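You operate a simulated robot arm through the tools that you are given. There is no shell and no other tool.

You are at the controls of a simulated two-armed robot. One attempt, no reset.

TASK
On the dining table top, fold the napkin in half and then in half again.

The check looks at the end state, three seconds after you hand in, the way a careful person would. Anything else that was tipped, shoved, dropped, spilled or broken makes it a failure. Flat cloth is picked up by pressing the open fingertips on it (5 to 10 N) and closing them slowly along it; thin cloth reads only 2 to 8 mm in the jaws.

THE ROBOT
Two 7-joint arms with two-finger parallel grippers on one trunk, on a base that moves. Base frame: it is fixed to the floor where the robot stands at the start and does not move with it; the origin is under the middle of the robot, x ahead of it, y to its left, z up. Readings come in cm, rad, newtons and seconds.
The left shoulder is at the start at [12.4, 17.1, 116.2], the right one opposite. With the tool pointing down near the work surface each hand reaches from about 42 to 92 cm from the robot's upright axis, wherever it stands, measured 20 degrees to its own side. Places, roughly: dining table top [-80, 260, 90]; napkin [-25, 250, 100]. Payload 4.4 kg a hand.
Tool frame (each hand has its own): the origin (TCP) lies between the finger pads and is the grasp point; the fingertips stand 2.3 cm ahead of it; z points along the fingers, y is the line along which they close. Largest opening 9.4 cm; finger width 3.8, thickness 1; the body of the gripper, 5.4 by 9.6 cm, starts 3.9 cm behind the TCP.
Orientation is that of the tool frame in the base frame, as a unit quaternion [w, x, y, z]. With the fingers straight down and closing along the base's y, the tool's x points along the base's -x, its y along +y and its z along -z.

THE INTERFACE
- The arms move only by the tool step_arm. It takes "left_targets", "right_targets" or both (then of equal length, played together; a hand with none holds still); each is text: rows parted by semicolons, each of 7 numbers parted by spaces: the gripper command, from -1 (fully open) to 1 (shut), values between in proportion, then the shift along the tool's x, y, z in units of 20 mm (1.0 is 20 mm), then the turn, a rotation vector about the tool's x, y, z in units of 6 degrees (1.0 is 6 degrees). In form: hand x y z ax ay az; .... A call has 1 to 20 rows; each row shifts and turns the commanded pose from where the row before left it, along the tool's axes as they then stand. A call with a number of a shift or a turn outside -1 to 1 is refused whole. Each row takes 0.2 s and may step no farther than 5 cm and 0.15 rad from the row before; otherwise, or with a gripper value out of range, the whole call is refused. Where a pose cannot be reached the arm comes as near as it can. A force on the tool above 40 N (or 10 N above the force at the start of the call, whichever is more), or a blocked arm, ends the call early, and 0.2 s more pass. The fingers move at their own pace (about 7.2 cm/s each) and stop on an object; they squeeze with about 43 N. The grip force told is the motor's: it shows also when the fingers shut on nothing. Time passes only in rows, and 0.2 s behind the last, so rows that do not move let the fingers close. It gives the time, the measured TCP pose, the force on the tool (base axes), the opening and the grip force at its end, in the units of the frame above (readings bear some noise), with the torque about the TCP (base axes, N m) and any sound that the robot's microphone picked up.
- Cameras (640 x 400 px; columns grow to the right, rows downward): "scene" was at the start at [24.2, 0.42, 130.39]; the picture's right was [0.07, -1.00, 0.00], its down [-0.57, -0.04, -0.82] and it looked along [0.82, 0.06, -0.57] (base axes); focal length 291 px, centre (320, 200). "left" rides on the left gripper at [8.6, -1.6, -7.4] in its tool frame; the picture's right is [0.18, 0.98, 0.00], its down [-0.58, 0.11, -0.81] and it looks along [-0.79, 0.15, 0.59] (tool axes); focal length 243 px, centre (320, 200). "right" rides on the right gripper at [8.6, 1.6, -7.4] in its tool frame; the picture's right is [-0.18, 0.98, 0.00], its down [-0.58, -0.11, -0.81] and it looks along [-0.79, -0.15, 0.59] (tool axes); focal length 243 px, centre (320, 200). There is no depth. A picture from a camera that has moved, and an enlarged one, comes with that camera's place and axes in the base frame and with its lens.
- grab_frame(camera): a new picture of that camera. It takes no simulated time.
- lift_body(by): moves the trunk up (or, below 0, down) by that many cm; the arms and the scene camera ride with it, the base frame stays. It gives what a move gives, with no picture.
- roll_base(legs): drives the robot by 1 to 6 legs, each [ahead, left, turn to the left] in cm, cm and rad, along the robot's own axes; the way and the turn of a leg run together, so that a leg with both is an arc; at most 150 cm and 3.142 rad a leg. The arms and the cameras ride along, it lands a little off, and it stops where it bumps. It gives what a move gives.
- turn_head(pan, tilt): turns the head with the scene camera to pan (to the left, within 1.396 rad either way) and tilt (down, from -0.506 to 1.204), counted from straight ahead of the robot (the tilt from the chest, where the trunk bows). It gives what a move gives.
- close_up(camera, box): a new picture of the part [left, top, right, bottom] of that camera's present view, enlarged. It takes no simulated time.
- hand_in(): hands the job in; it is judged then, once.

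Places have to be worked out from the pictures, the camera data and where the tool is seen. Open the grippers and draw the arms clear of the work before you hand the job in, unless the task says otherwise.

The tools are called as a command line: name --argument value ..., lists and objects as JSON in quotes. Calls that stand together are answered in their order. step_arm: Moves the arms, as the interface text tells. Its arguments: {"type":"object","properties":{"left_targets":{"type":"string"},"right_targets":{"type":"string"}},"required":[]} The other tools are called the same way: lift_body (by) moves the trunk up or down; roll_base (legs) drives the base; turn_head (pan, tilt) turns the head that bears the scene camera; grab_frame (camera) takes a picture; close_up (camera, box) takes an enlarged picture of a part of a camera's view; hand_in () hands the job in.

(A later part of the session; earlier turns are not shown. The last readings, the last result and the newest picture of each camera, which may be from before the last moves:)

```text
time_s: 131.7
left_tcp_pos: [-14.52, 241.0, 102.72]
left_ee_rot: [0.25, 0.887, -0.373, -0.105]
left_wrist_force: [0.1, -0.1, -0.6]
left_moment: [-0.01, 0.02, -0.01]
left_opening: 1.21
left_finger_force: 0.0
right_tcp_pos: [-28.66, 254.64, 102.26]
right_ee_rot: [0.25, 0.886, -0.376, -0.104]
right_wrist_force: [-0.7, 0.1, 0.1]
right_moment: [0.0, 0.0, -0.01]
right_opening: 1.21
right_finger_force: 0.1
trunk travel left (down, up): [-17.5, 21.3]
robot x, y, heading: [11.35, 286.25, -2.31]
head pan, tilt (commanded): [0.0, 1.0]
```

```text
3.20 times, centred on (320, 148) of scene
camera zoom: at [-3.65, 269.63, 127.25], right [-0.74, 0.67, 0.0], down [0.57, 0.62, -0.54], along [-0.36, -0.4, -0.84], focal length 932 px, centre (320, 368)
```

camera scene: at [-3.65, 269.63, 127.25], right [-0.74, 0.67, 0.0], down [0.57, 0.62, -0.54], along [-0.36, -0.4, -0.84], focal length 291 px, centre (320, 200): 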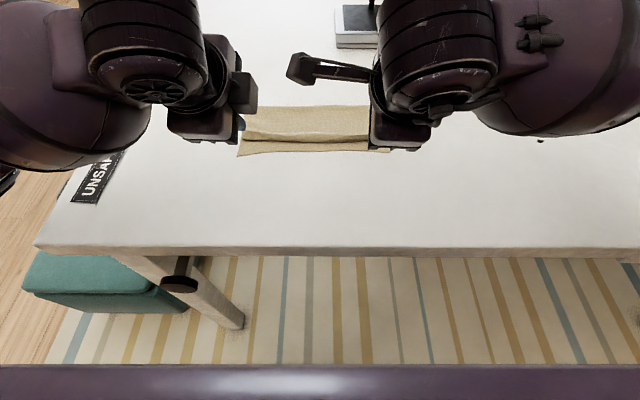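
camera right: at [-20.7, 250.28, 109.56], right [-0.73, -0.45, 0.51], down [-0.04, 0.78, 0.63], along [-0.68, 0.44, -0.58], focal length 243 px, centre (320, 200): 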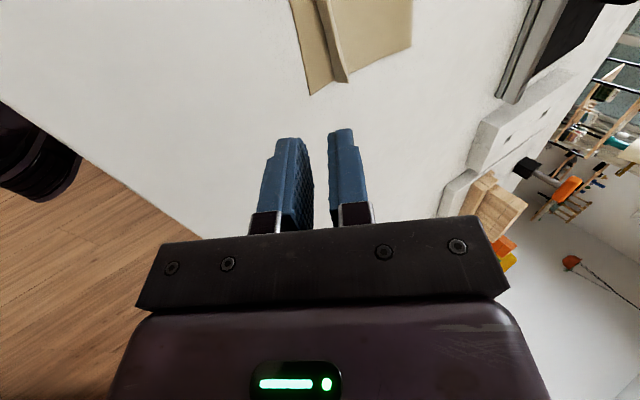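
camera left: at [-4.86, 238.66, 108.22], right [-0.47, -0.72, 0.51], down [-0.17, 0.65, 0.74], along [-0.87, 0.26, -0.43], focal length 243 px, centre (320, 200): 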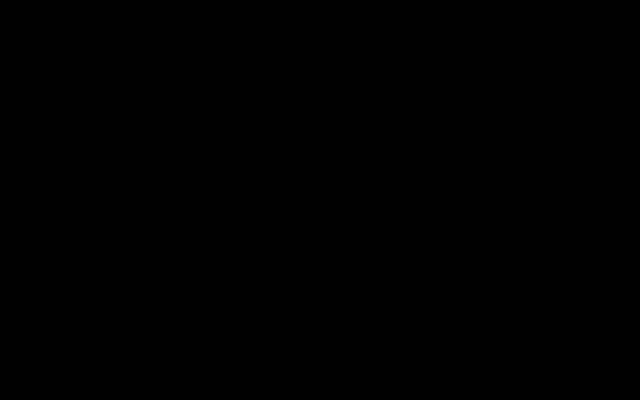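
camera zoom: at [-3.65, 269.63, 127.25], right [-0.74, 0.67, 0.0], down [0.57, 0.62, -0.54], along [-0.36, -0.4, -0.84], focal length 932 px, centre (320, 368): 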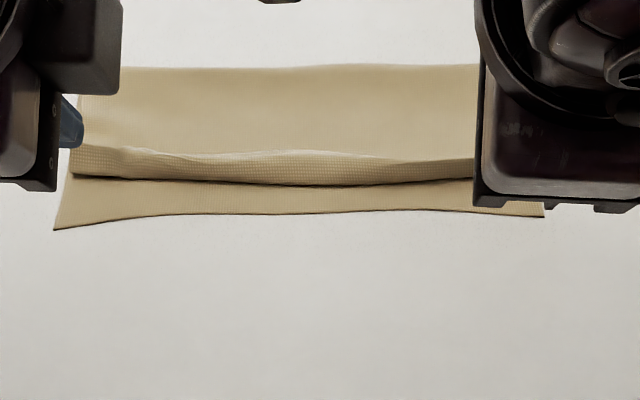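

A plate reading "UNSAF…" lies on the table's end. I raise the left hand and swing it off to see the whole thing.

step_arm --left_targets "0.74 -0.6 0.3 -0.6 0 0 0; 0.74 -0.6 0.3 -0.6 0 0 0; 0.74 -0.6 0.3 -0.6 0 0 0; 0.74 -0.3 0.3 -0.6 0 0 0; 0.74 0 0.3 -0.6 0 0 0; 0.74 0 0.3 -0.6 0 0 0"

turn_head --pan 0.7 --tilt 0.8

grab_frame --camera "scene"

```text
time_s: 133.1
left_tcp_pos: [-17.11, 244.46, 110.65]
left_ee_rot: [0.251, 0.887, -0.373, -0.105]
left_wrist_force: [-0.4, 0.2, -1.3]
left_moment: [0.01, -0.02, 0.02]
left_opening: 1.22
left_finger_force: 0.0
right_tcp_pos: [-28.63, 254.67, 102.4]
right_ee_rot: [0.249, 0.886, -0.376, -0.105]
right_wrist_force: [-0.8, -0.2, 0.1]
right_moment: [0.03, 0.01, -0.02]
right_opening: 1.21
right_finger_force: 0.0
trunk travel left (down, up): [-17.5, 21.3]
robot x, y, heading: [11.36, 286.21, -2.31]
head pan, tilt (commanded): [0.0, 1.0]
```

```text
time_s: 134.2
left_tcp_pos: [-17.15, 244.52, 110.44]
left_ee_rot: [0.25, 0.888, -0.372, -0.105]
left_wrist_force: [-0.2, 0.2, 0.1]
left_moment: [-0.02, -0.01, 0.03]
left_opening: 1.22
left_finger_force: 0.1
right_tcp_pos: [-28.61, 254.57, 102.3]
right_ee_rot: [0.25, 0.886, -0.376, -0.105]
right_wrist_force: [0.5, 0.1, 0.1]
right_moment: [-0.01, 0.0, -0.02]
right_opening: 1.22
right_finger_force: 0.0
trunk travel left (down, up): [-17.5, 21.3]
robot x, y, heading: [10.84, 286.35, -2.312]
head pan, tilt (commanded): [0.7, 0.799]
```

```text
taken
camera scene: at [0.66, 266.68, 128.74], right [-1.0, 0.04, 0.0], down [0.03, 0.72, -0.7], along [-0.03, -0.7, -0.72], focal length 291 px, centre (320, 200)
```

scene: 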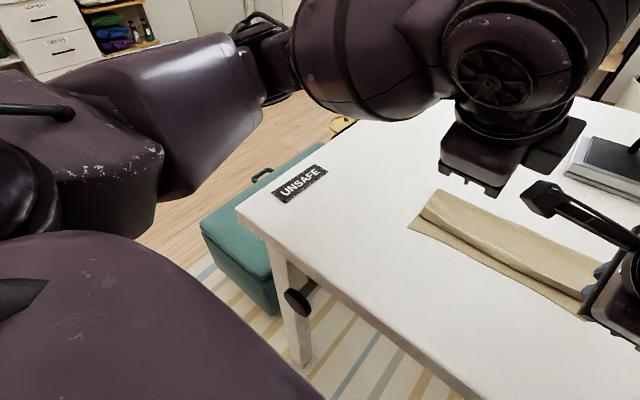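

There is an "UNSAFE" plate at the end of the table near the LEAF. I zoom in on it and the table end to see whether anything moved.

close_up --camera "scene" --box '[200, 120, 440, 270]'

close_up --camera "scene" --box '[260, 155, 340, 205]'

```text
2.67 times, centred on (320, 195) of scene
camera zoom: at [0.66, 266.68, 128.74], right [-1.0, 0.04, 0.0], down [0.03, 0.72, -0.7], along [-0.03, -0.7, -0.72], focal length 777 px, centre (320, 213)
```

zoom: 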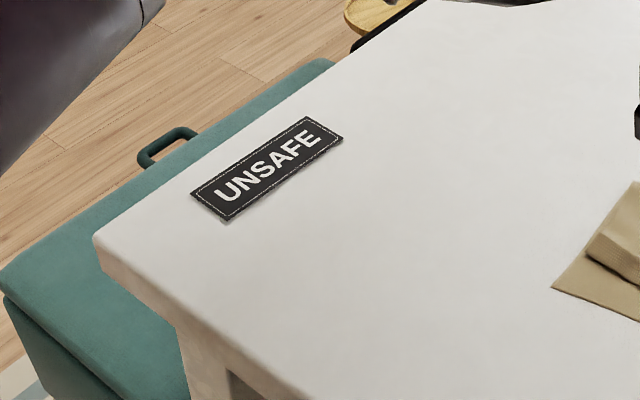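

```text
8.00 times, centred on (300, 180) of scene
camera zoom: at [0.66, 266.68, 128.74], right [-1.0, 0.04, 0.0], down [0.03, 0.72, -0.7], along [-0.03, -0.7, -0.72], focal length 2330 px, centre (480, 360)
```

zoom: 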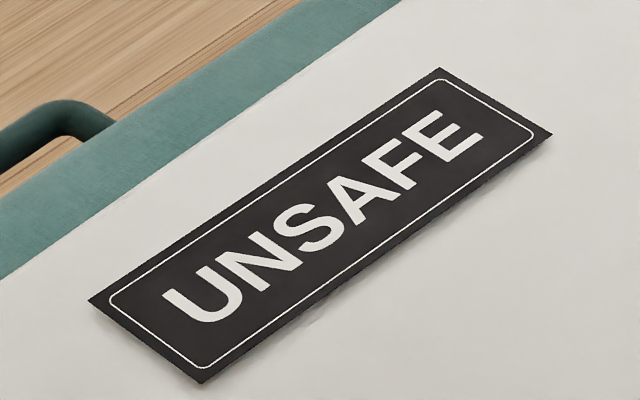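

A plate lettered UNSAFE has come to light at the table end where the left forearm rested; the table itself hasn't moved. I must keep the arms off the table, so I back the base 10 cm and raise the trunk 8 cm for more elbow clearance.

lift_body --by 8

roll_base --legs '[[-10, 0, 0]]'

step_arm --left_targets "0.74 0 0 0 1 0 0; 0.74 0 0 0 1 0 0; 0.74 0 0 0 1 0 0; 0.74 0 0 0 1 0 0; 0.74 0 0 0 1 0 0; 0.74 0 0 0 0.25 0 0" --right_targets "0.74 0 0 0 1 0 0; 0.74 0 0 0 1 0 0; 0.74 0 0 0 1 0 0; 0.74 0 0 0 1 0 0; 0.74 0 0 0 1 0 0; 0.74 0 0 0 0.25 0 0"

turn_head --pan 0 --tilt 0.85

grab_frame --camera "scene"

```text
time_s: 135.4
left_tcp_pos: [-17.36, 244.59, 118.41]
left_ee_rot: [0.249, 0.888, -0.373, -0.105]
left_wrist_force: [0.6, 0.1, -0.2]
left_moment: [0.01, 0.0, 0.0]
left_opening: 1.21
left_finger_force: 0.0
right_tcp_pos: [-28.67, 254.64, 110.13]
right_ee_rot: [0.248, 0.887, -0.376, -0.105]
right_wrist_force: [0.8, 0.3, -0.5]
right_moment: [0.02, 0.0, 0.0]
right_opening: 1.22
right_finger_force: 0.1
trunk travel left (down, up): [-25.5, 13.3]
robot x, y, heading: [10.79, 286.1, -2.308]
head pan, tilt (commanded): [0.7, 0.799]
```

```text
time_s: 136.5
left_tcp_pos: [-10.52, 252.17, 118.56]
left_ee_rot: [0.25, 0.887, -0.373, -0.105]
left_wrist_force: [1.1, 0.2, 0.6]
left_moment: [0.02, -0.01, -0.01]
left_opening: 1.23
left_finger_force: 0.1
right_tcp_pos: [-21.83, 262.17, 110.33]
right_ee_rot: [0.25, 0.886, -0.377, -0.105]
right_wrist_force: [0.7, 0.3, 0.8]
right_moment: [0.01, -0.01, -0.03]
right_opening: 1.19
right_finger_force: 0.0
trunk travel left (down, up): [-25.5, 13.3]
robot x, y, heading: [17.55, 293.37, -2.307]
head pan, tilt (commanded): [0.7, 0.799]
```

```text
time_s: 137.9
left_tcp_pos: [-10.54, 252.02, 118.45]
left_ee_rot: [0.0, 0.922, -0.387, 0.0]
left_wrist_force: [-0.3, -1.0, -0.7]
left_moment: [0.02, 0.04, 0.05]
left_opening: 1.18
left_finger_force: 0.0
right_tcp_pos: [-21.89, 262.21, 110.31]
right_ee_rot: [-0.002, 0.921, -0.389, 0.001]
right_wrist_force: [-0.4, 0.5, -0.3]
right_moment: [0.0, -0.04, 0.02]
right_opening: 1.21
right_finger_force: 0.1
trunk travel left (down, up): [-25.5, 13.3]
robot x, y, heading: [18.13, 293.61, -2.311]
head pan, tilt (commanded): [0.7, 0.799]
```

```text
time_s: 139.0
left_tcp_pos: [-10.53, 252.01, 118.44]
left_ee_rot: [0.0, 0.922, -0.387, 0.0]
left_wrist_force: [-0.3, 0.1, 0.2]
left_moment: [0.0, 0.0, -0.03]
left_opening: 1.23
left_finger_force: 0.1
right_tcp_pos: [-21.85, 262.13, 110.33]
right_ee_rot: [-0.001, 0.921, -0.391, 0.001]
right_wrist_force: [-0.2, -0.2, -0.1]
right_moment: [-0.05, -0.01, -0.02]
right_opening: 1.26
right_finger_force: 0.2
trunk travel left (down, up): [-25.5, 13.3]
robot x, y, heading: [18.12, 293.48, -2.31]
head pan, tilt (commanded): [0.0, 0.85]
```

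```text
taken
camera scene: at [6.94, 281.29, 137.04], right [-0.74, 0.67, 0.0], down [0.51, 0.56, -0.66], along [-0.44, -0.49, -0.75], focal length 291 px, centre (320, 200)
```

scene: 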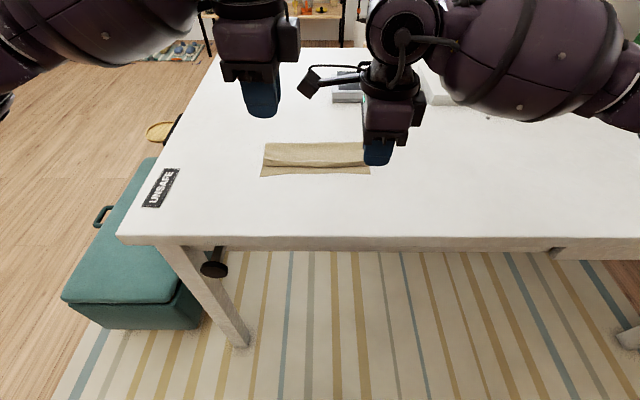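

The plate aside, the table is undisturbed. I zoom on the napkin to see the folded-over layer's edge.

close_up --camera "scene" --box '[240, 120, 400, 220]'

```text
4.00 times, centred on (320, 170) of scene
camera zoom: at [6.94, 281.29, 137.04], right [-0.74, 0.67, 0.0], down [0.51, 0.56, -0.66], along [-0.44, -0.49, -0.75], focal length 1165 px, centre (320, 320)
```

zoom: 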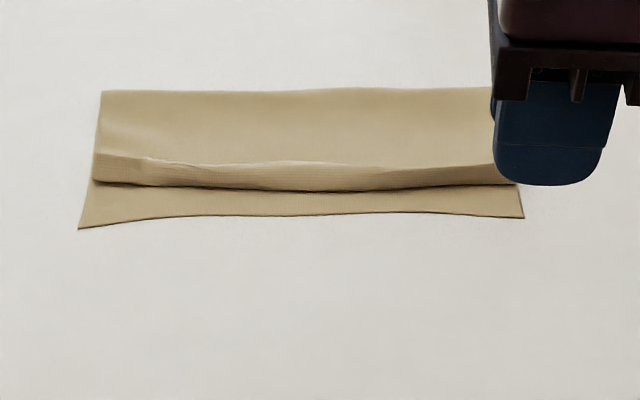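

The fold's crease is straight, but the top layer's last ~2.4 cm is turned back on itself as a hem. I'll stroke it open: bring both hands (closed) above that strip.

step_arm --left_targets "1 0.24 0.99 0.9 0 0 0; 1 0.24 0.99 0.9 0 0 0; 1 0.24 0.99 0.9 0 0 0; 1 0.24 0.99 0.9 0 0 0; 1 0.24 0.99 0.9 0 0 0; 1 0.24 0.99 0.9 0 0 0; 1 0.24 0.99 0.9 0 0 0; 1 0.24 0.99 0.9 0 0 0; 1 0.24 0.99 0.9 0 0 0; 1 0.24 0.99 0.9 0 0 0; 1 0 0 1 0 0 0; 1 0 0 1 0 0 0; 1 0 0 0 0 0 0" --right_targets "1 0.055 0.995 0.5 0 0 0; 1 0.055 0.995 0.5 0 0 0; 1 0.055 0.995 0.5 0 0 0; 1 0.055 0.995 0.5 0 0 0; 1 0.055 0.995 0.5 0 0 0; 1 0.055 0.995 0.5 0 0 0; 1 0.055 0.995 0.5 0 0 0; 1 0.055 0.995 0.5 0 0 0; 1 0.055 0.995 0.5 0 0 0; 1 0.055 0.995 0.5 0 0 0; 1 0 0 1 0 0 0; 1 0 0 1 0 0 0; 1 0 0 0 0 0 0"

grab_frame --camera "left"

grab_frame --camera "right"

grab_frame --camera "scene"

```text
time_s: 141.8
left_tcp_pos: [-21.32, 234.73, 96.56]
left_ee_rot: [0.0, 0.922, -0.388, 0.0]
left_wrist_force: [-0.8, 0.8, 0.3]
left_moment: [0.0, -0.01, 0.0]
left_opening: 0.02
left_finger_force: 42.4
right_tcp_pos: [-35.25, 247.52, 96.04]
right_ee_rot: [-0.001, 0.921, -0.39, 0.0]
right_wrist_force: [0.6, 0.1, 0.1]
right_moment: [-0.01, 0.01, 0.01]
right_opening: 0.01
right_finger_force: 42.7
trunk travel left (down, up): [-25.5, 13.3]
robot x, y, heading: [17.77, 293.3, -2.313]
head pan, tilt (commanded): [0.0, 0.85]
```

```text
taken
camera left: at [-14.13, 229.74, 104.0], right [-0.57, -0.82, 0.0], down [-0.48, 0.34, 0.81], along [-0.66, 0.46, -0.59], focal length 243 px, centre (320, 200)
```

left: 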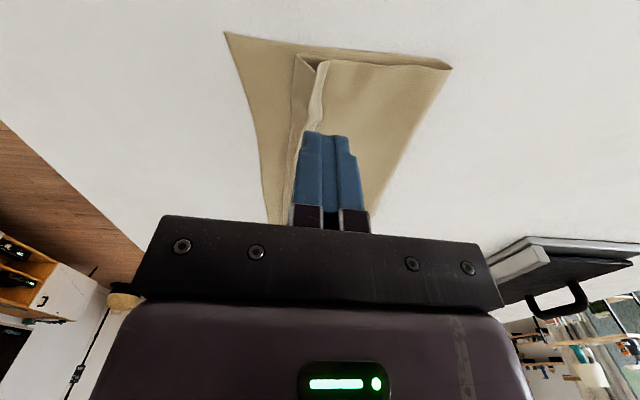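

```text
taken
camera right: at [-30.3, 240.28, 103.54], right [-0.83, -0.55, 0.0], down [-0.33, 0.49, 0.81], along [-0.44, 0.67, -0.59], focal length 243 px, centre (320, 200)
```

right: 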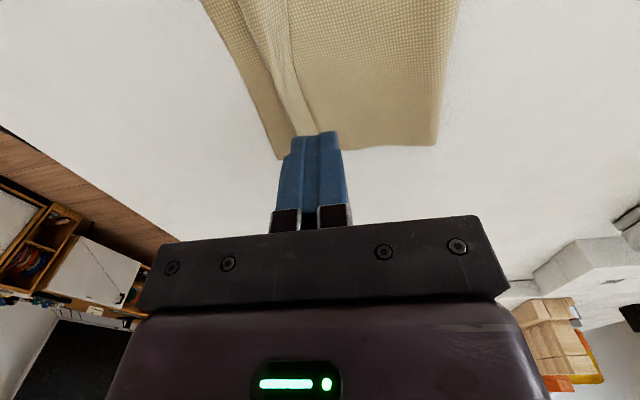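

```text
taken
camera scene: at [6.96, 281.33, 137.05], right [-0.74, 0.67, 0.0], down [0.51, 0.56, -0.66], along [-0.44, -0.49, -0.75], focal length 291 px, centre (320, 200)
```

scene: 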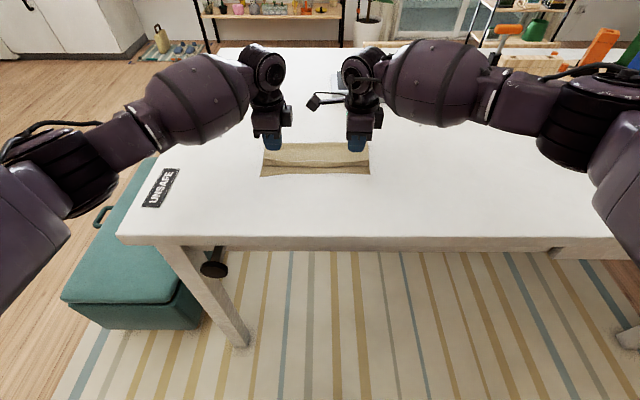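

Arms have ample clearance now. I zoom into the left wrist view to see how the turned-back strip stands.

close_up --camera "left" --box '[210, 20, 470, 182]'

close_up --camera "right" --box '[190, 0, 470, 175]'

```text
2.46 times, centred on (340, 101) of left
camera zoom: at [-14.13, 229.74, 104.0], right [-0.57, -0.82, 0.0], down [-0.48, 0.34, 0.81], along [-0.66, 0.46, -0.59], focal length 597 px, centre (271, 444)
```

zoom: 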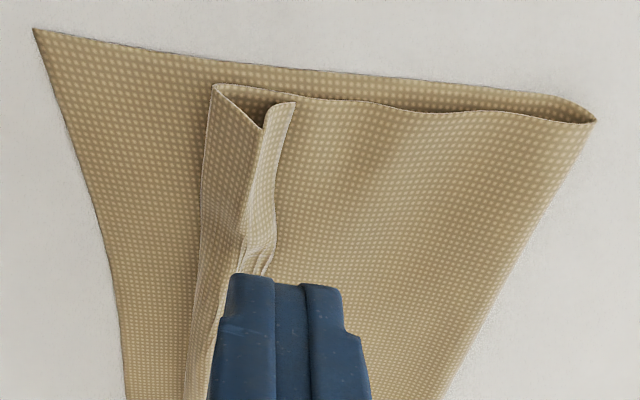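

```text
2.29 times, centred on (330, 88) of right
camera zoom: at [-30.3, 240.28, 103.54], right [-0.83, -0.55, 0.0], down [-0.33, 0.49, 0.81], along [-0.44, 0.67, -0.59], focal length 555 px, centre (297, 457)
```

zoom: 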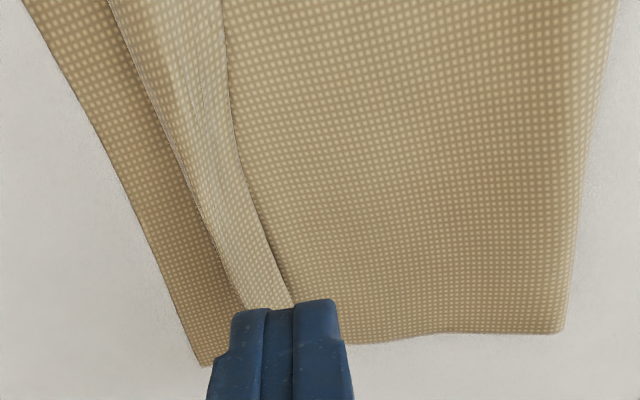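

The strip comes back over the top as a small tube with its free edge facing away. I lower both closed hands onto it until light contact.

step_arm --left_targets "1 0 0 0.6 0 0 0; 1 0 0 0.6 0 0 0; 1 0 0 0.4 0 0 0; 1 0 0 0.15 0 0 0; 1 0 0 0 0 0 0" --right_targets "1 0 0 0.5 0 0 0; 1 0 0 0.5 0 0 0; 1 0 0 0.35 0 0 0; 1 0 0 0.15 0 0 0; 1 0 0 0 0 0 0"

grab_frame --camera "left"

grab_frame --camera "right"

```text
time_s: 143.0
left_tcp_pos: [-21.25, 234.68, 92.99]
left_ee_rot: [0.0, 0.922, -0.388, -0.001]
left_wrist_force: [0.3, -0.5, 0.6]
left_moment: [0.01, -0.01, 0.0]
left_opening: 0.02
left_finger_force: 42.0
right_tcp_pos: [-35.17, 247.45, 93.3]
right_ee_rot: [-0.001, 0.92, -0.391, 0.001]
right_wrist_force: [-0.4, 0.7, 1.2]
right_moment: [0.01, -0.01, 0.01]
right_opening: 0.0
right_finger_force: 42.8
trunk travel left (down, up): [-25.5, 13.3]
robot x, y, heading: [17.84, 293.73, -2.307]
head pan, tilt (commanded): [0.0, 0.85]
```

```text
taken
camera left: at [-14.01, 229.69, 100.49], right [-0.57, -0.82, 0.0], down [-0.48, 0.34, 0.81], along [-0.66, 0.46, -0.59], focal length 243 px, centre (320, 200)
```

left: 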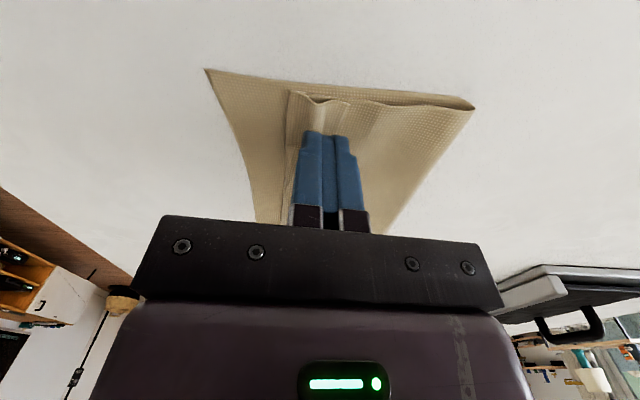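

```text
taken
camera right: at [-30.41, 240.23, 100.63], right [-0.83, -0.55, 0.0], down [-0.33, 0.49, 0.81], along [-0.44, 0.67, -0.59], focal length 243 px, centre (320, 200)
```

right: 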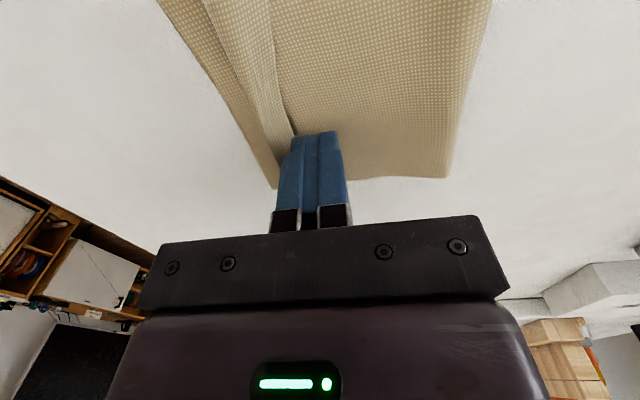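

Both touch with about 1 N. I press slightly more and then stroke toward me by 2 cm to see which layer follows.

step_arm --left_targets "1 0 0 0.08 0 0 0; 1 0 0 0.05 0 0 0; 1 0 -0.15 0 0 0 0; 1 0 -0.2 0 0 0 0; 1 0 -0.2 0 0 0 0; 1 0 -0.2 0 0 0 0; 1 0 -0.2 0 0 0 0; 1 0 0 0 0 0 0" --right_targets "1 0 0 0.12 0 0 0; 1 0 0 0.1 0 0 0; 1 0 -0.15 0 0 0 0; 1 0 -0.2 0 0 0 0; 1 0 -0.2 0 0 0 0; 1 0 -0.2 0 0 0 0; 1 0 -0.2 0 0 0 0; 1 0 0 0 0 0 0"

close_up --camera "left" --box '[190, 40, 490, 228]'

close_up --camera "right" --box '[150, 0, 500, 219]'

close_up --camera "scene" --box '[240, 120, 400, 220]'

```text
time_s: 144.8
left_tcp_pos: [-19.78, 236.08, 92.89]
left_ee_rot: [-0.001, 0.922, -0.387, 0.0]
left_wrist_force: [-0.5, 0.7, 0.9]
left_moment: [0.0, 0.02, 0.01]
left_opening: 0.01
left_finger_force: 42.5
right_tcp_pos: [-33.97, 248.86, 92.72]
right_ee_rot: [-0.001, 0.921, -0.391, 0.001]
right_wrist_force: [0.2, -0.4, -0.2]
right_moment: [-0.01, 0.0, -0.02]
right_opening: 0.0
right_finger_force: 42.2
trunk travel left (down, up): [-25.5, 13.3]
robot x, y, heading: [17.82, 293.65, -2.309]
head pan, tilt (commanded): [0.0, 0.85]
```

```text
2.13 times, centred on (340, 134) of left
camera zoom: at [-12.64, 231.06, 100.27], right [-0.57, -0.82, 0.0], down [-0.48, 0.34, 0.81], along [-0.66, 0.46, -0.59], focal length 516 px, centre (277, 340)
```

zoom: 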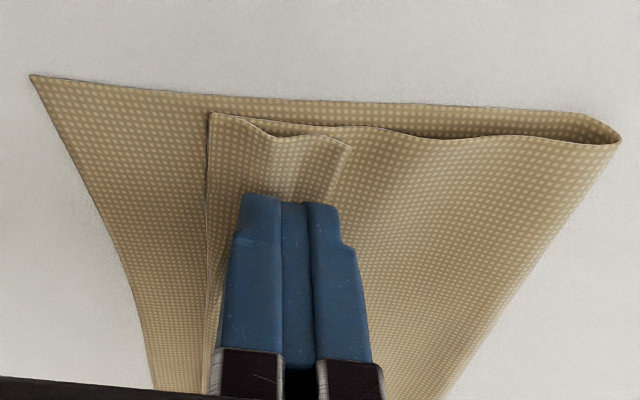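

```text
1.83 times, centred on (325, 110) of right
camera zoom: at [-29.06, 241.58, 100.25], right [-0.83, -0.55, 0.0], down [-0.33, 0.49, 0.81], along [-0.44, 0.67, -0.59], focal length 443 px, centre (311, 365)
```

zoom: 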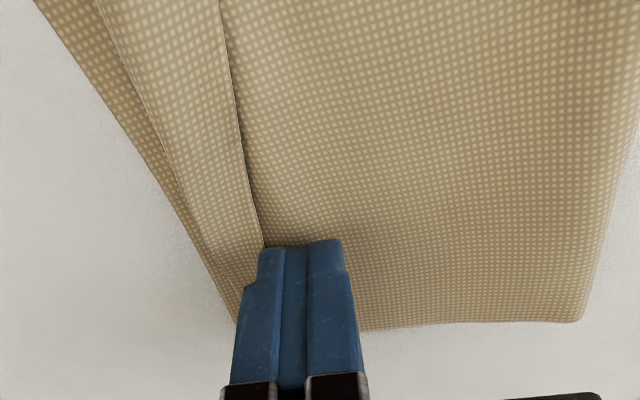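

```text
4.00 times, centred on (320, 170) of scene
camera zoom: at [6.92, 281.29, 137.03], right [-0.74, 0.67, 0.0], down [0.51, 0.56, -0.66], along [-0.44, -0.49, -0.75], focal length 1165 px, centre (320, 320)
```

zoom: 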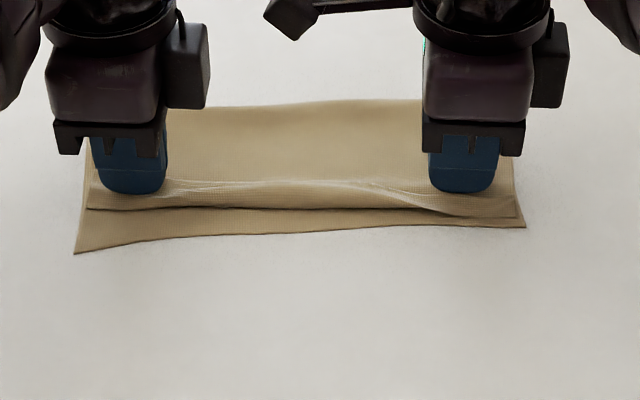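

The whole stack slid with the fingers instead of just the strip (cloth-on-table slips easiest). So I'll use one finger on the strip's free edge and the other on the layer beneath, and open the jaws, so the strip is pulled out against a held base.

step_arm --left_targets "1 0 0 -0.5 0 0 0; 0.787 0 0.4 -0.2 0 0 0; 0.787 0 0.35 0 0 0 0; 0.787 0 0 0.3 0 0 0; 0.787 0 0 0 0 0 0" --right_targets "1 0 0 -0.5 0 0 0; 0.787 0 -0.2 -0.2 0 0 0; 0.787 0 -0.18 0 0 0 0; 0.787 0 0 0.3 0 0 0; 0.787 0 0 0 0 0 0"

close_up --camera "left" --box '[190, 40, 490, 228]'

close_up --camera "right" --box '[150, 0, 500, 219]'

```text
time_s: 146.0
left_tcp_pos: [-20.95, 235.05, 93.56]
left_ee_rot: [-0.001, 0.922, -0.388, 0.001]
left_wrist_force: [-1.2, 0.5, 0.6]
left_moment: [0.03, 0.03, 0.03]
left_opening: 1.02
left_finger_force: 0.0
right_tcp_pos: [-33.41, 249.39, 93.57]
right_ee_rot: [-0.001, 0.921, -0.39, 0.001]
right_wrist_force: [0.5, 0.2, 0.0]
right_moment: [-0.02, 0.01, -0.04]
right_opening: 1.01
right_finger_force: 0.1
trunk travel left (down, up): [-25.5, 13.3]
robot x, y, heading: [17.82, 293.81, -2.306]
head pan, tilt (commanded): [0.0, 0.85]
```

```text
2.13 times, centred on (340, 134) of left
camera zoom: at [-13.68, 230.09, 101.09], right [-0.57, -0.82, 0.0], down [-0.48, 0.34, 0.81], along [-0.66, 0.46, -0.59], focal length 516 px, centre (277, 340)
```

zoom: 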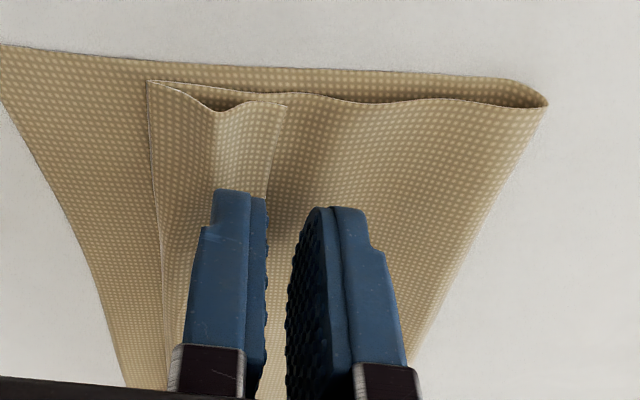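

```text
1.83 times, centred on (325, 110) of right
camera zoom: at [-28.53, 242.16, 101.0], right [-0.83, -0.55, 0.0], down [-0.33, 0.49, 0.81], along [-0.44, 0.67, -0.59], focal length 443 px, centre (311, 365)
```

zoom: 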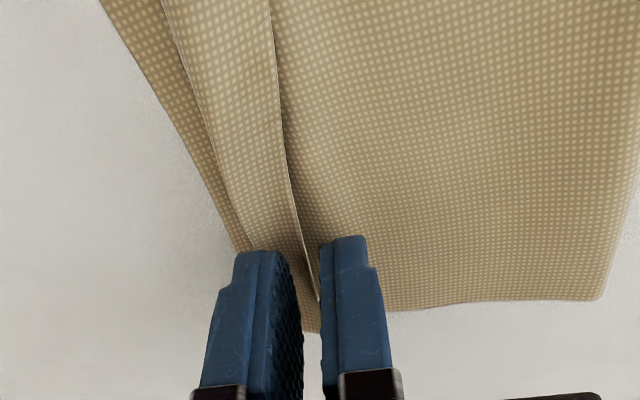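

Positioning is right on both sides: inner finger on the strip, outer finger just past its free edge. I press lightly and open while retreating, so the outer finger stays put and the inner one draws the strip toward me.

step_arm --left_targets "0.787 0 0 0.15 0 0 0; 0.787 0 0 0.12 0 0 0; 0.787 0 0 0.08 0 0 0; 0.787 0 0 0.05 0 0 0; 0.787 0 0 0 0 0 0" --right_targets "0.787 0 0 0.15 0 0 0; 0.787 0 0 0.12 0 0 0; 0.787 0 0 0.08 0 0 0; 0.787 0 0 0.05 0 0 0; 0.787 0 0 0 0 0 0"

```text
time_s: 147.2
left_tcp_pos: [-20.86, 235.08, 92.84]
left_ee_rot: [0.001, 0.922, -0.387, 0.0]
left_wrist_force: [-0.9, 0.4, -1.4]
left_moment: [-0.01, -0.01, -0.04]
left_opening: 0.96
left_finger_force: 0.2
right_tcp_pos: [-33.27, 249.52, 92.7]
right_ee_rot: [0.0, 0.921, -0.39, 0.001]
right_wrist_force: [-0.1, -0.4, 0.1]
right_moment: [0.0, 0.01, -0.02]
right_opening: 1.01
right_finger_force: 0.0
trunk travel left (down, up): [-25.5, 13.3]
robot x, y, heading: [17.67, 293.61, -2.312]
head pan, tilt (commanded): [0.0, 0.85]
```

No force yet; I lower another 2 mm.

step_arm --left_targets "0.787 0 0 0.07 0 0 0; 0.787 0 0 0.05 0 0 0; 0.787 0 0 0 0 0 0" --right_targets "0.787 0 0 0.05 0 0 0; 0.787 0 0 0.03 0 0 0; 0.787 0 0 0 0 0 0"

```text
time_s: 148.0
left_tcp_pos: [-20.88, 234.99, 92.67]
left_ee_rot: [0.0, 0.922, -0.388, 0.0]
left_wrist_force: [-0.8, 0.7, 0.4]
left_moment: [0.04, 0.03, 0.0]
left_opening: 1.0
left_finger_force: 0.2
right_tcp_pos: [-33.38, 249.42, 92.71]
right_ee_rot: [0.0, 0.921, -0.39, 0.001]
right_wrist_force: [0.3, -0.1, -0.4]
right_moment: [0.02, -0.02, -0.02]
right_opening: 1.02
right_finger_force: 0.0
trunk travel left (down, up): [-25.5, 13.3]
robot x, y, heading: [17.98, 293.92, -2.308]
head pan, tilt (commanded): [0.0, 0.85]
```

step_arm --left_targets "0.787 0 0 0.05 0 0 0; 0.787 0 0 0.05 0 0 0; 0.787 0 0 0 0 0 0" --right_targets "0.787 0 0 0.05 0 0 0; 0.787 0 0 0.05 0 0 0; 0.787 0 0 0 0 0 0"

```text
time_s: 148.8
left_tcp_pos: [-20.9, 235.03, 92.48]
left_ee_rot: [0.001, 0.922, -0.388, 0.0]
left_wrist_force: [0.4, -0.6, 9.5]
left_moment: [-0.01, -0.14, -0.02]
left_opening: 0.97
left_finger_force: 0.1
right_tcp_pos: [-33.37, 249.37, 92.49]
right_ee_rot: [-0.001, 0.92, -0.391, 0.001]
right_wrist_force: [0.7, 0.2, 1.2]
right_moment: [-0.01, -0.01, 0.04]
right_opening: 0.99
right_finger_force: 0.0
trunk travel left (down, up): [-25.5, 13.3]
robot x, y, heading: [17.67, 293.69, -2.309]
head pan, tilt (commanded): [0.0, 0.85]
```

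Left presses 9.5 N, right 1.2 N; I add a little on the right and do the opening stroke.

step_arm --left_targets "0.787 0 0 -0.02 0 0 0; 0.705 0 -0.096 0 0 0 0; 0.623 0 -0.096 0 0 0 0; 0.541 0 -0.096 0 0 0 0; 0.459 0 -0.096 0 0 0 0; 0.377 0 -0.096 0 0 0 0; 0.295 0 -0.096 0 0 0 0; 0.213 0 -0.096 0 0 0 0; 0.131 0 -0.096 0 0 0 0; 0.049 0 -0.096 0 0 0 0; -0.033 0 -0.096 0 0 0 0; -0.115 0 -0.096 0 0 0 0; -0.197 0 -0.096 0 0 0 0; -0.197 0 0 0 0 0 0" --right_targets "0.787 0 0 0.04 0 0 0; 0.705 0 -0.096 0 0 0 0; 0.623 0 -0.096 0 0 0 0; 0.541 0 -0.096 0 0 0 0; 0.459 0 -0.096 0 0 0 0; 0.377 0 -0.096 0 0 0 0; 0.295 0 -0.096 0 0 0 0; 0.213 0 -0.096 0 0 0 0; 0.131 0 -0.096 0 0 0 0; 0.049 0 -0.096 0 0 0 0; -0.033 0 -0.096 0 0 0 0; -0.115 0 -0.096 0 0 0 0; -0.197 0 -0.096 0 0 0 0; -0.197 0 0 0 0 0 0"

grab_frame --camera "left"

grab_frame --camera "right"

close_up --camera "scene" --box '[240, 120, 400, 220]'

```text
time_s: 151.8
left_tcp_pos: [-19.22, 236.62, 92.48]
left_ee_rot: [0.001, 0.922, -0.388, 0.0]
left_wrist_force: [-2.8, 0.5, 8.8]
left_moment: [0.1, -0.2, 0.01]
left_opening: 5.37
left_finger_force: 0.1
right_tcp_pos: [-31.79, 251.2, 92.53]
right_ee_rot: [0.0, 0.92, -0.391, 0.001]
right_wrist_force: [-1.5, -2.9, 13.9]
right_moment: [0.28, -0.29, -0.01]
right_opening: 5.5
right_finger_force: 0.1
trunk travel left (down, up): [-25.5, 13.3]
robot x, y, heading: [17.35, 293.9, -2.31]
head pan, tilt (commanded): [0.0, 0.85]
```

```text
taken
camera left: at [-12.03, 231.63, 99.98], right [-0.57, -0.82, 0.0], down [-0.48, 0.34, 0.81], along [-0.66, 0.46, -0.59], focal length 243 px, centre (320, 200)
```

left: 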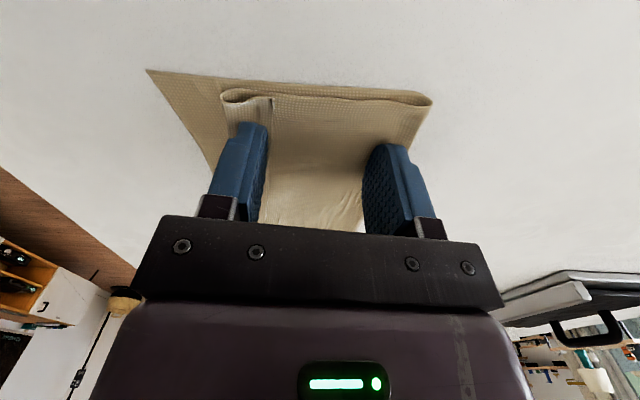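

```text
taken
camera right: at [-26.8, 243.79, 99.92], right [-0.83, -0.55, 0.0], down [-0.33, 0.49, 0.81], along [-0.44, 0.67, -0.59], focal length 243 px, centre (320, 200)
```

right: 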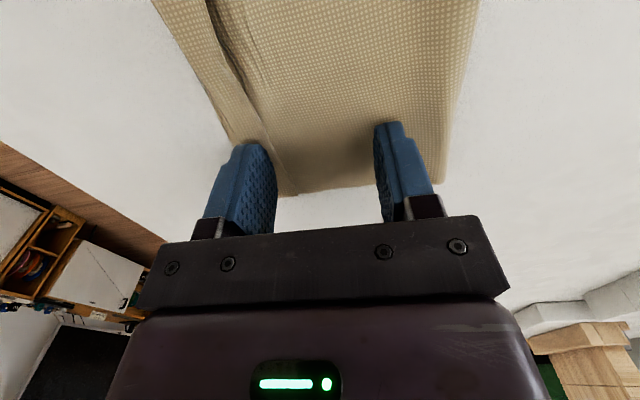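

```text
4.00 times, centred on (320, 170) of scene
camera zoom: at [7.02, 281.4, 137.06], right [-0.74, 0.67, 0.0], down [0.51, 0.56, -0.66], along [-0.44, -0.49, -0.75], focal length 1165 px, centre (320, 320)
```

zoom: 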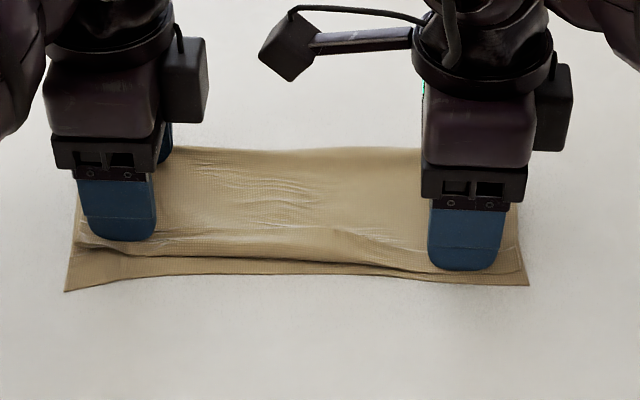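

The strip has shortened but the stack also crept ~2 cm toward me. I lift both hands to see what remains.

step_arm --left_targets "-0.197 0 0 -0.4 0 0 0; -0.197 0 0 -1 0 0 0; -0.197 0 0 -1 0 0 0; -0.197 0 0 -1 0 0 0; -0.197 0 0 -1 0 0 0" --right_targets "-0.197 0 0 -0.4 0 0 0; -0.197 0 0 -1 0 0 0; -0.197 0 0 -1 0 0 0; -0.197 0 0 -1 0 0 0; -0.197 0 0 -1 0 0 0"

grab_frame --camera "left"

grab_frame --camera "right"

close_up --camera "scene" --box '[240, 120, 400, 220]'

```text
time_s: 153.0
left_tcp_pos: [-19.25, 236.61, 101.26]
left_ee_rot: [0.0, 0.922, -0.387, 0.0]
left_wrist_force: [-0.1, 0.3, 0.0]
left_moment: [0.0, 0.01, -0.02]
left_opening: 5.64
left_finger_force: 0.1
right_tcp_pos: [-31.71, 251.08, 101.22]
right_ee_rot: [0.0, 0.92, -0.391, 0.001]
right_wrist_force: [0.0, 0.1, -0.1]
right_moment: [-0.02, -0.03, -0.01]
right_opening: 5.64
right_finger_force: 0.1
trunk travel left (down, up): [-25.5, 13.3]
robot x, y, heading: [17.63, 293.84, -2.308]
head pan, tilt (commanded): [0.0, 0.85]
```

```text
taken
camera left: at [-12.14, 231.58, 108.69], right [-0.57, -0.82, 0.0], down [-0.48, 0.34, 0.81], along [-0.66, 0.46, -0.59], focal length 243 px, centre (320, 200)
```

left: 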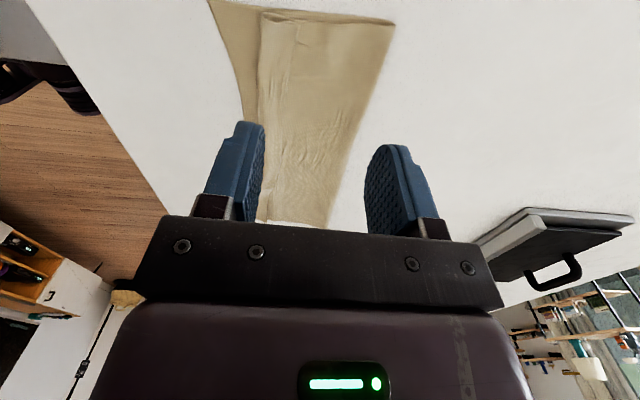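

```text
taken
camera right: at [-26.85, 243.76, 108.73], right [-0.83, -0.55, 0.0], down [-0.33, 0.49, 0.81], along [-0.44, 0.67, -0.59], focal length 243 px, centre (320, 200)
```

right: 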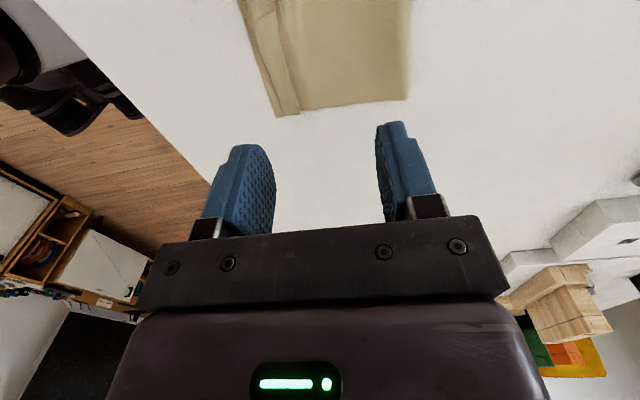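

```text
4.00 times, centred on (320, 170) of scene
camera zoom: at [6.96, 281.34, 137.05], right [-0.74, 0.67, 0.0], down [0.51, 0.56, -0.66], along [-0.44, -0.49, -0.75], focal length 1165 px, centre (320, 320)
```

zoom: 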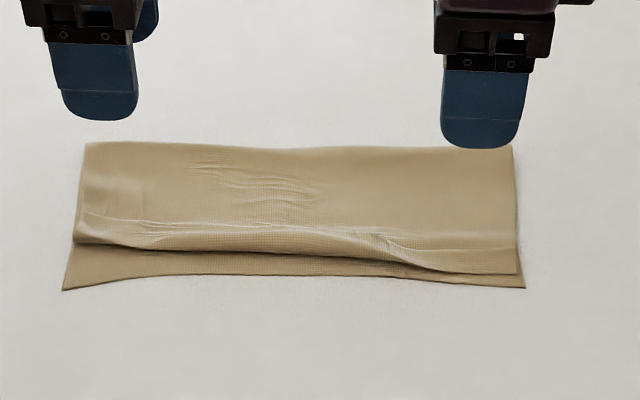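

Better on the right, less on the left. I enlarge both wrist views to see the remaining fold-back.

close_up --camera "left" --box '[195, 0, 405, 131]'

close_up --camera "right" --box '[220, 0, 430, 131]'

```text
3.05 times, centred on (300, 66) of left
camera zoom: at [-12.14, 231.58, 108.69], right [-0.57, -0.82, 0.0], down [-0.48, 0.34, 0.81], along [-0.66, 0.46, -0.59], focal length 739 px, centre (381, 610)
```

zoom: 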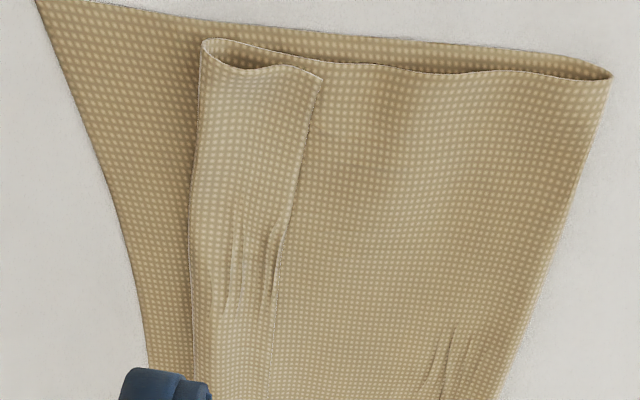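

```text
3.05 times, centred on (325, 66) of right
camera zoom: at [-26.85, 243.76, 108.73], right [-0.83, -0.55, 0.0], down [-0.33, 0.49, 0.81], along [-0.44, 0.67, -0.59], focal length 739 px, centre (305, 610)
```

zoom: 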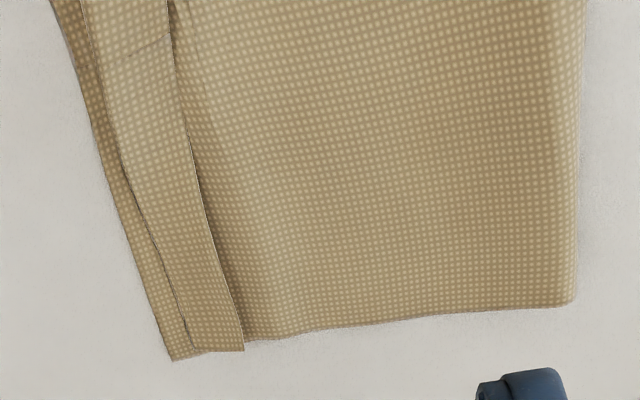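

The strip sticks to the layer under it, so stroking drags both. Instead I'll flip it: with jaws closed just beyond its free edge and tilted slightly so only the outer finger presses and holds, I'll open the jaws so the inner finger pushes the free edge up and over toward me. First I position both hands.

step_arm --left_targets "1 -0.29 -0.42 0 0.6 0 0; 1 0 0 0.8 0 0 0; 1 0 0 0.8 0 0 0; 1 0 0 0.8 0 0 0; 1 0 0 0.8 0 0 0; 1 0 0 0.7 0 0 0; 1 0 0 0 0 0 0" --right_targets "1 -0.26 -0.54 0 0.6 0 0; 1 0 0 0.8 0 0 0; 1 0 0 0.8 0 0 0; 1 0 0 0.8 0 0 0; 1 0 0 0.8 0 0 0; 1 0 0 0.7 0 0 0; 1 0 0 0 0 0 0"

close_up --camera "left" --box '[150, 20, 490, 232]'

close_up --camera "right" --box '[150, 0, 500, 219]'

```text
time_s: 154.6
left_tcp_pos: [-18.85, 237.88, 93.29]
left_ee_rot: [-0.029, 0.921, -0.388, 0.012]
left_wrist_force: [0.2, 0.6, 0.4]
left_moment: [0.02, -0.01, -0.01]
left_opening: 0.0
left_finger_force: 42.3
right_tcp_pos: [-31.11, 252.37, 93.52]
right_ee_rot: [-0.03, 0.92, -0.391, 0.013]
right_wrist_force: [0.6, 0.1, 0.1]
right_moment: [-0.04, 0.01, 0.01]
right_opening: 0.01
right_finger_force: 42.0
trunk travel left (down, up): [-25.5, 13.3]
robot x, y, heading: [17.67, 293.68, -2.311]
head pan, tilt (commanded): [0.0, 0.85]
```

```text
1.88 times, centred on (320, 126) of left
camera zoom: at [-11.97, 232.52, 100.86], right [-0.57, -0.82, -0.06], down [-0.52, 0.3, 0.8], along [-0.63, 0.49, -0.6], focal length 457 px, centre (320, 339)
```

zoom: 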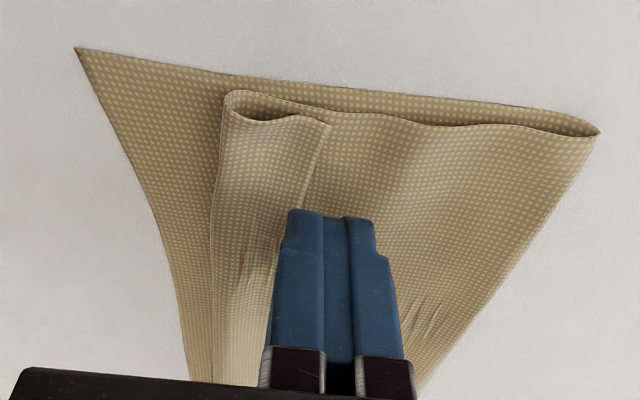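

```text
1.83 times, centred on (325, 110) of right
camera zoom: at [-26.46, 244.82, 100.76], right [-0.83, -0.55, -0.06], down [-0.36, 0.46, 0.81], along [-0.42, 0.7, -0.58], focal length 443 px, centre (311, 365)
```

zoom: 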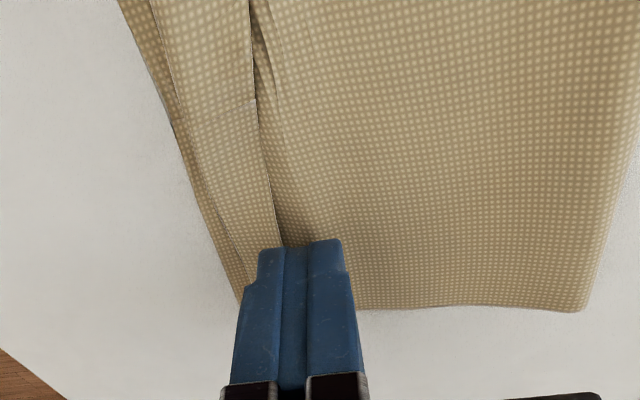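

The inner fingers overlap the free edges slightly, so I shift outward (left 4 mm, right 8 mm) and lower until the outer fingers press.

step_arm --left_targets "1 0 0.2 0 0 0 0; 1 0 0 0.2 0 0 0; 1 0 0 0.12 0 0 0; 1 0 0 0.05 0 0 0; 1 0 0 0 0 0 0" --right_targets "1 0 0.42 0 0 0 0; 1 0 0 0.3 0 0 0; 1 0 0 0.12 0 0 0; 1 0 0 0.05 0 0 0; 1 0 0 0 0 0 0"

close_up --camera "left" --box '[150, 20, 490, 232]'

close_up --camera "right" --box '[150, 0, 500, 219]'

```text
time_s: 155.8
left_tcp_pos: [-18.95, 237.77, 92.72]
left_ee_rot: [-0.029, 0.922, -0.387, 0.012]
left_wrist_force: [-0.2, -0.8, -0.4]
left_moment: [0.02, 0.0, -0.01]
left_opening: 0.02
left_finger_force: 42.7
right_tcp_pos: [-31.63, 251.9, 92.45]
right_ee_rot: [-0.028, 0.92, -0.39, 0.013]
right_wrist_force: [-1.4, 0.2, 6.6]
right_moment: [0.02, 0.13, 0.02]
right_opening: 0.0
right_finger_force: 41.9
trunk travel left (down, up): [-25.5, 13.3]
robot x, y, heading: [18.05, 293.67, -2.308]
head pan, tilt (commanded): [0.0, 0.85]
```

```text
1.88 times, centred on (320, 126) of left
camera zoom: at [-12.16, 232.38, 100.24], right [-0.57, -0.82, -0.06], down [-0.52, 0.3, 0.8], along [-0.63, 0.49, -0.6], focal length 457 px, centre (320, 339)
```

zoom: 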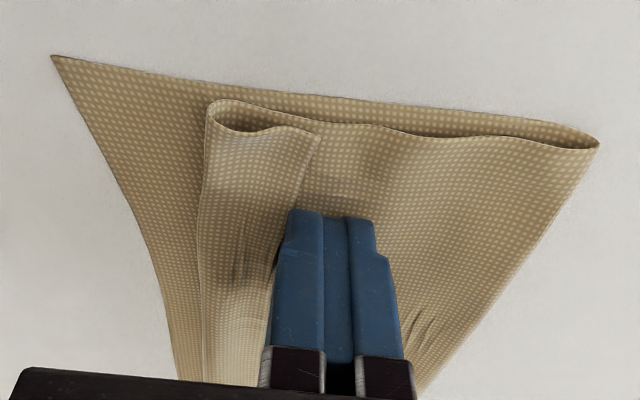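

```text
1.83 times, centred on (325, 110) of right
camera zoom: at [-26.98, 244.26, 99.81], right [-0.83, -0.55, -0.06], down [-0.36, 0.46, 0.81], along [-0.42, 0.7, -0.58], focal length 443 px, centre (311, 365)
```

zoom: 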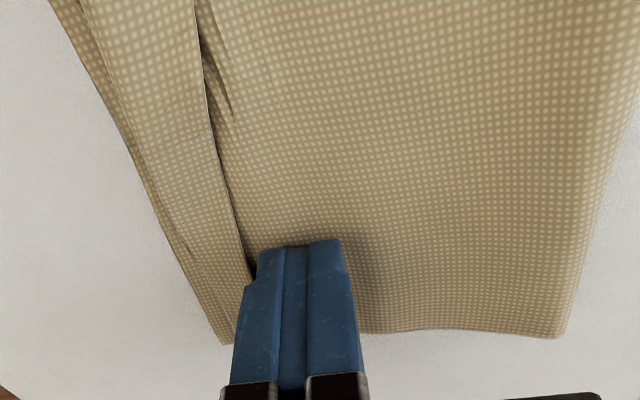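

Right is set (free edge right at the inner finger, 6.6 N). I lower the left to contact and then run the flipping stroke on both.

step_arm --left_targets "1 0 0.05 0.06 0 0 0; 1 0 0 0.06 0 0 0; 1 0 0 0 0 0 0"

```text
time_s: 156.6
left_tcp_pos: [-19.09, 237.77, 92.54]
left_ee_rot: [-0.028, 0.921, -0.388, 0.011]
left_wrist_force: [0.5, -0.6, 3.1]
left_moment: [-0.03, -0.02, 0.04]
left_opening: 0.0
left_finger_force: 42.5
right_tcp_pos: [-31.57, 251.77, 92.45]
right_ee_rot: [-0.029, 0.92, -0.39, 0.013]
right_wrist_force: [-1.2, -1.1, 8.9]
right_moment: [0.0, 0.16, 0.01]
right_opening: 0.02
right_finger_force: 42.4
trunk travel left (down, up): [-25.5, 13.3]
robot x, y, heading: [18.28, 293.51, -2.315]
head pan, tilt (commanded): [0.0, 0.85]
```

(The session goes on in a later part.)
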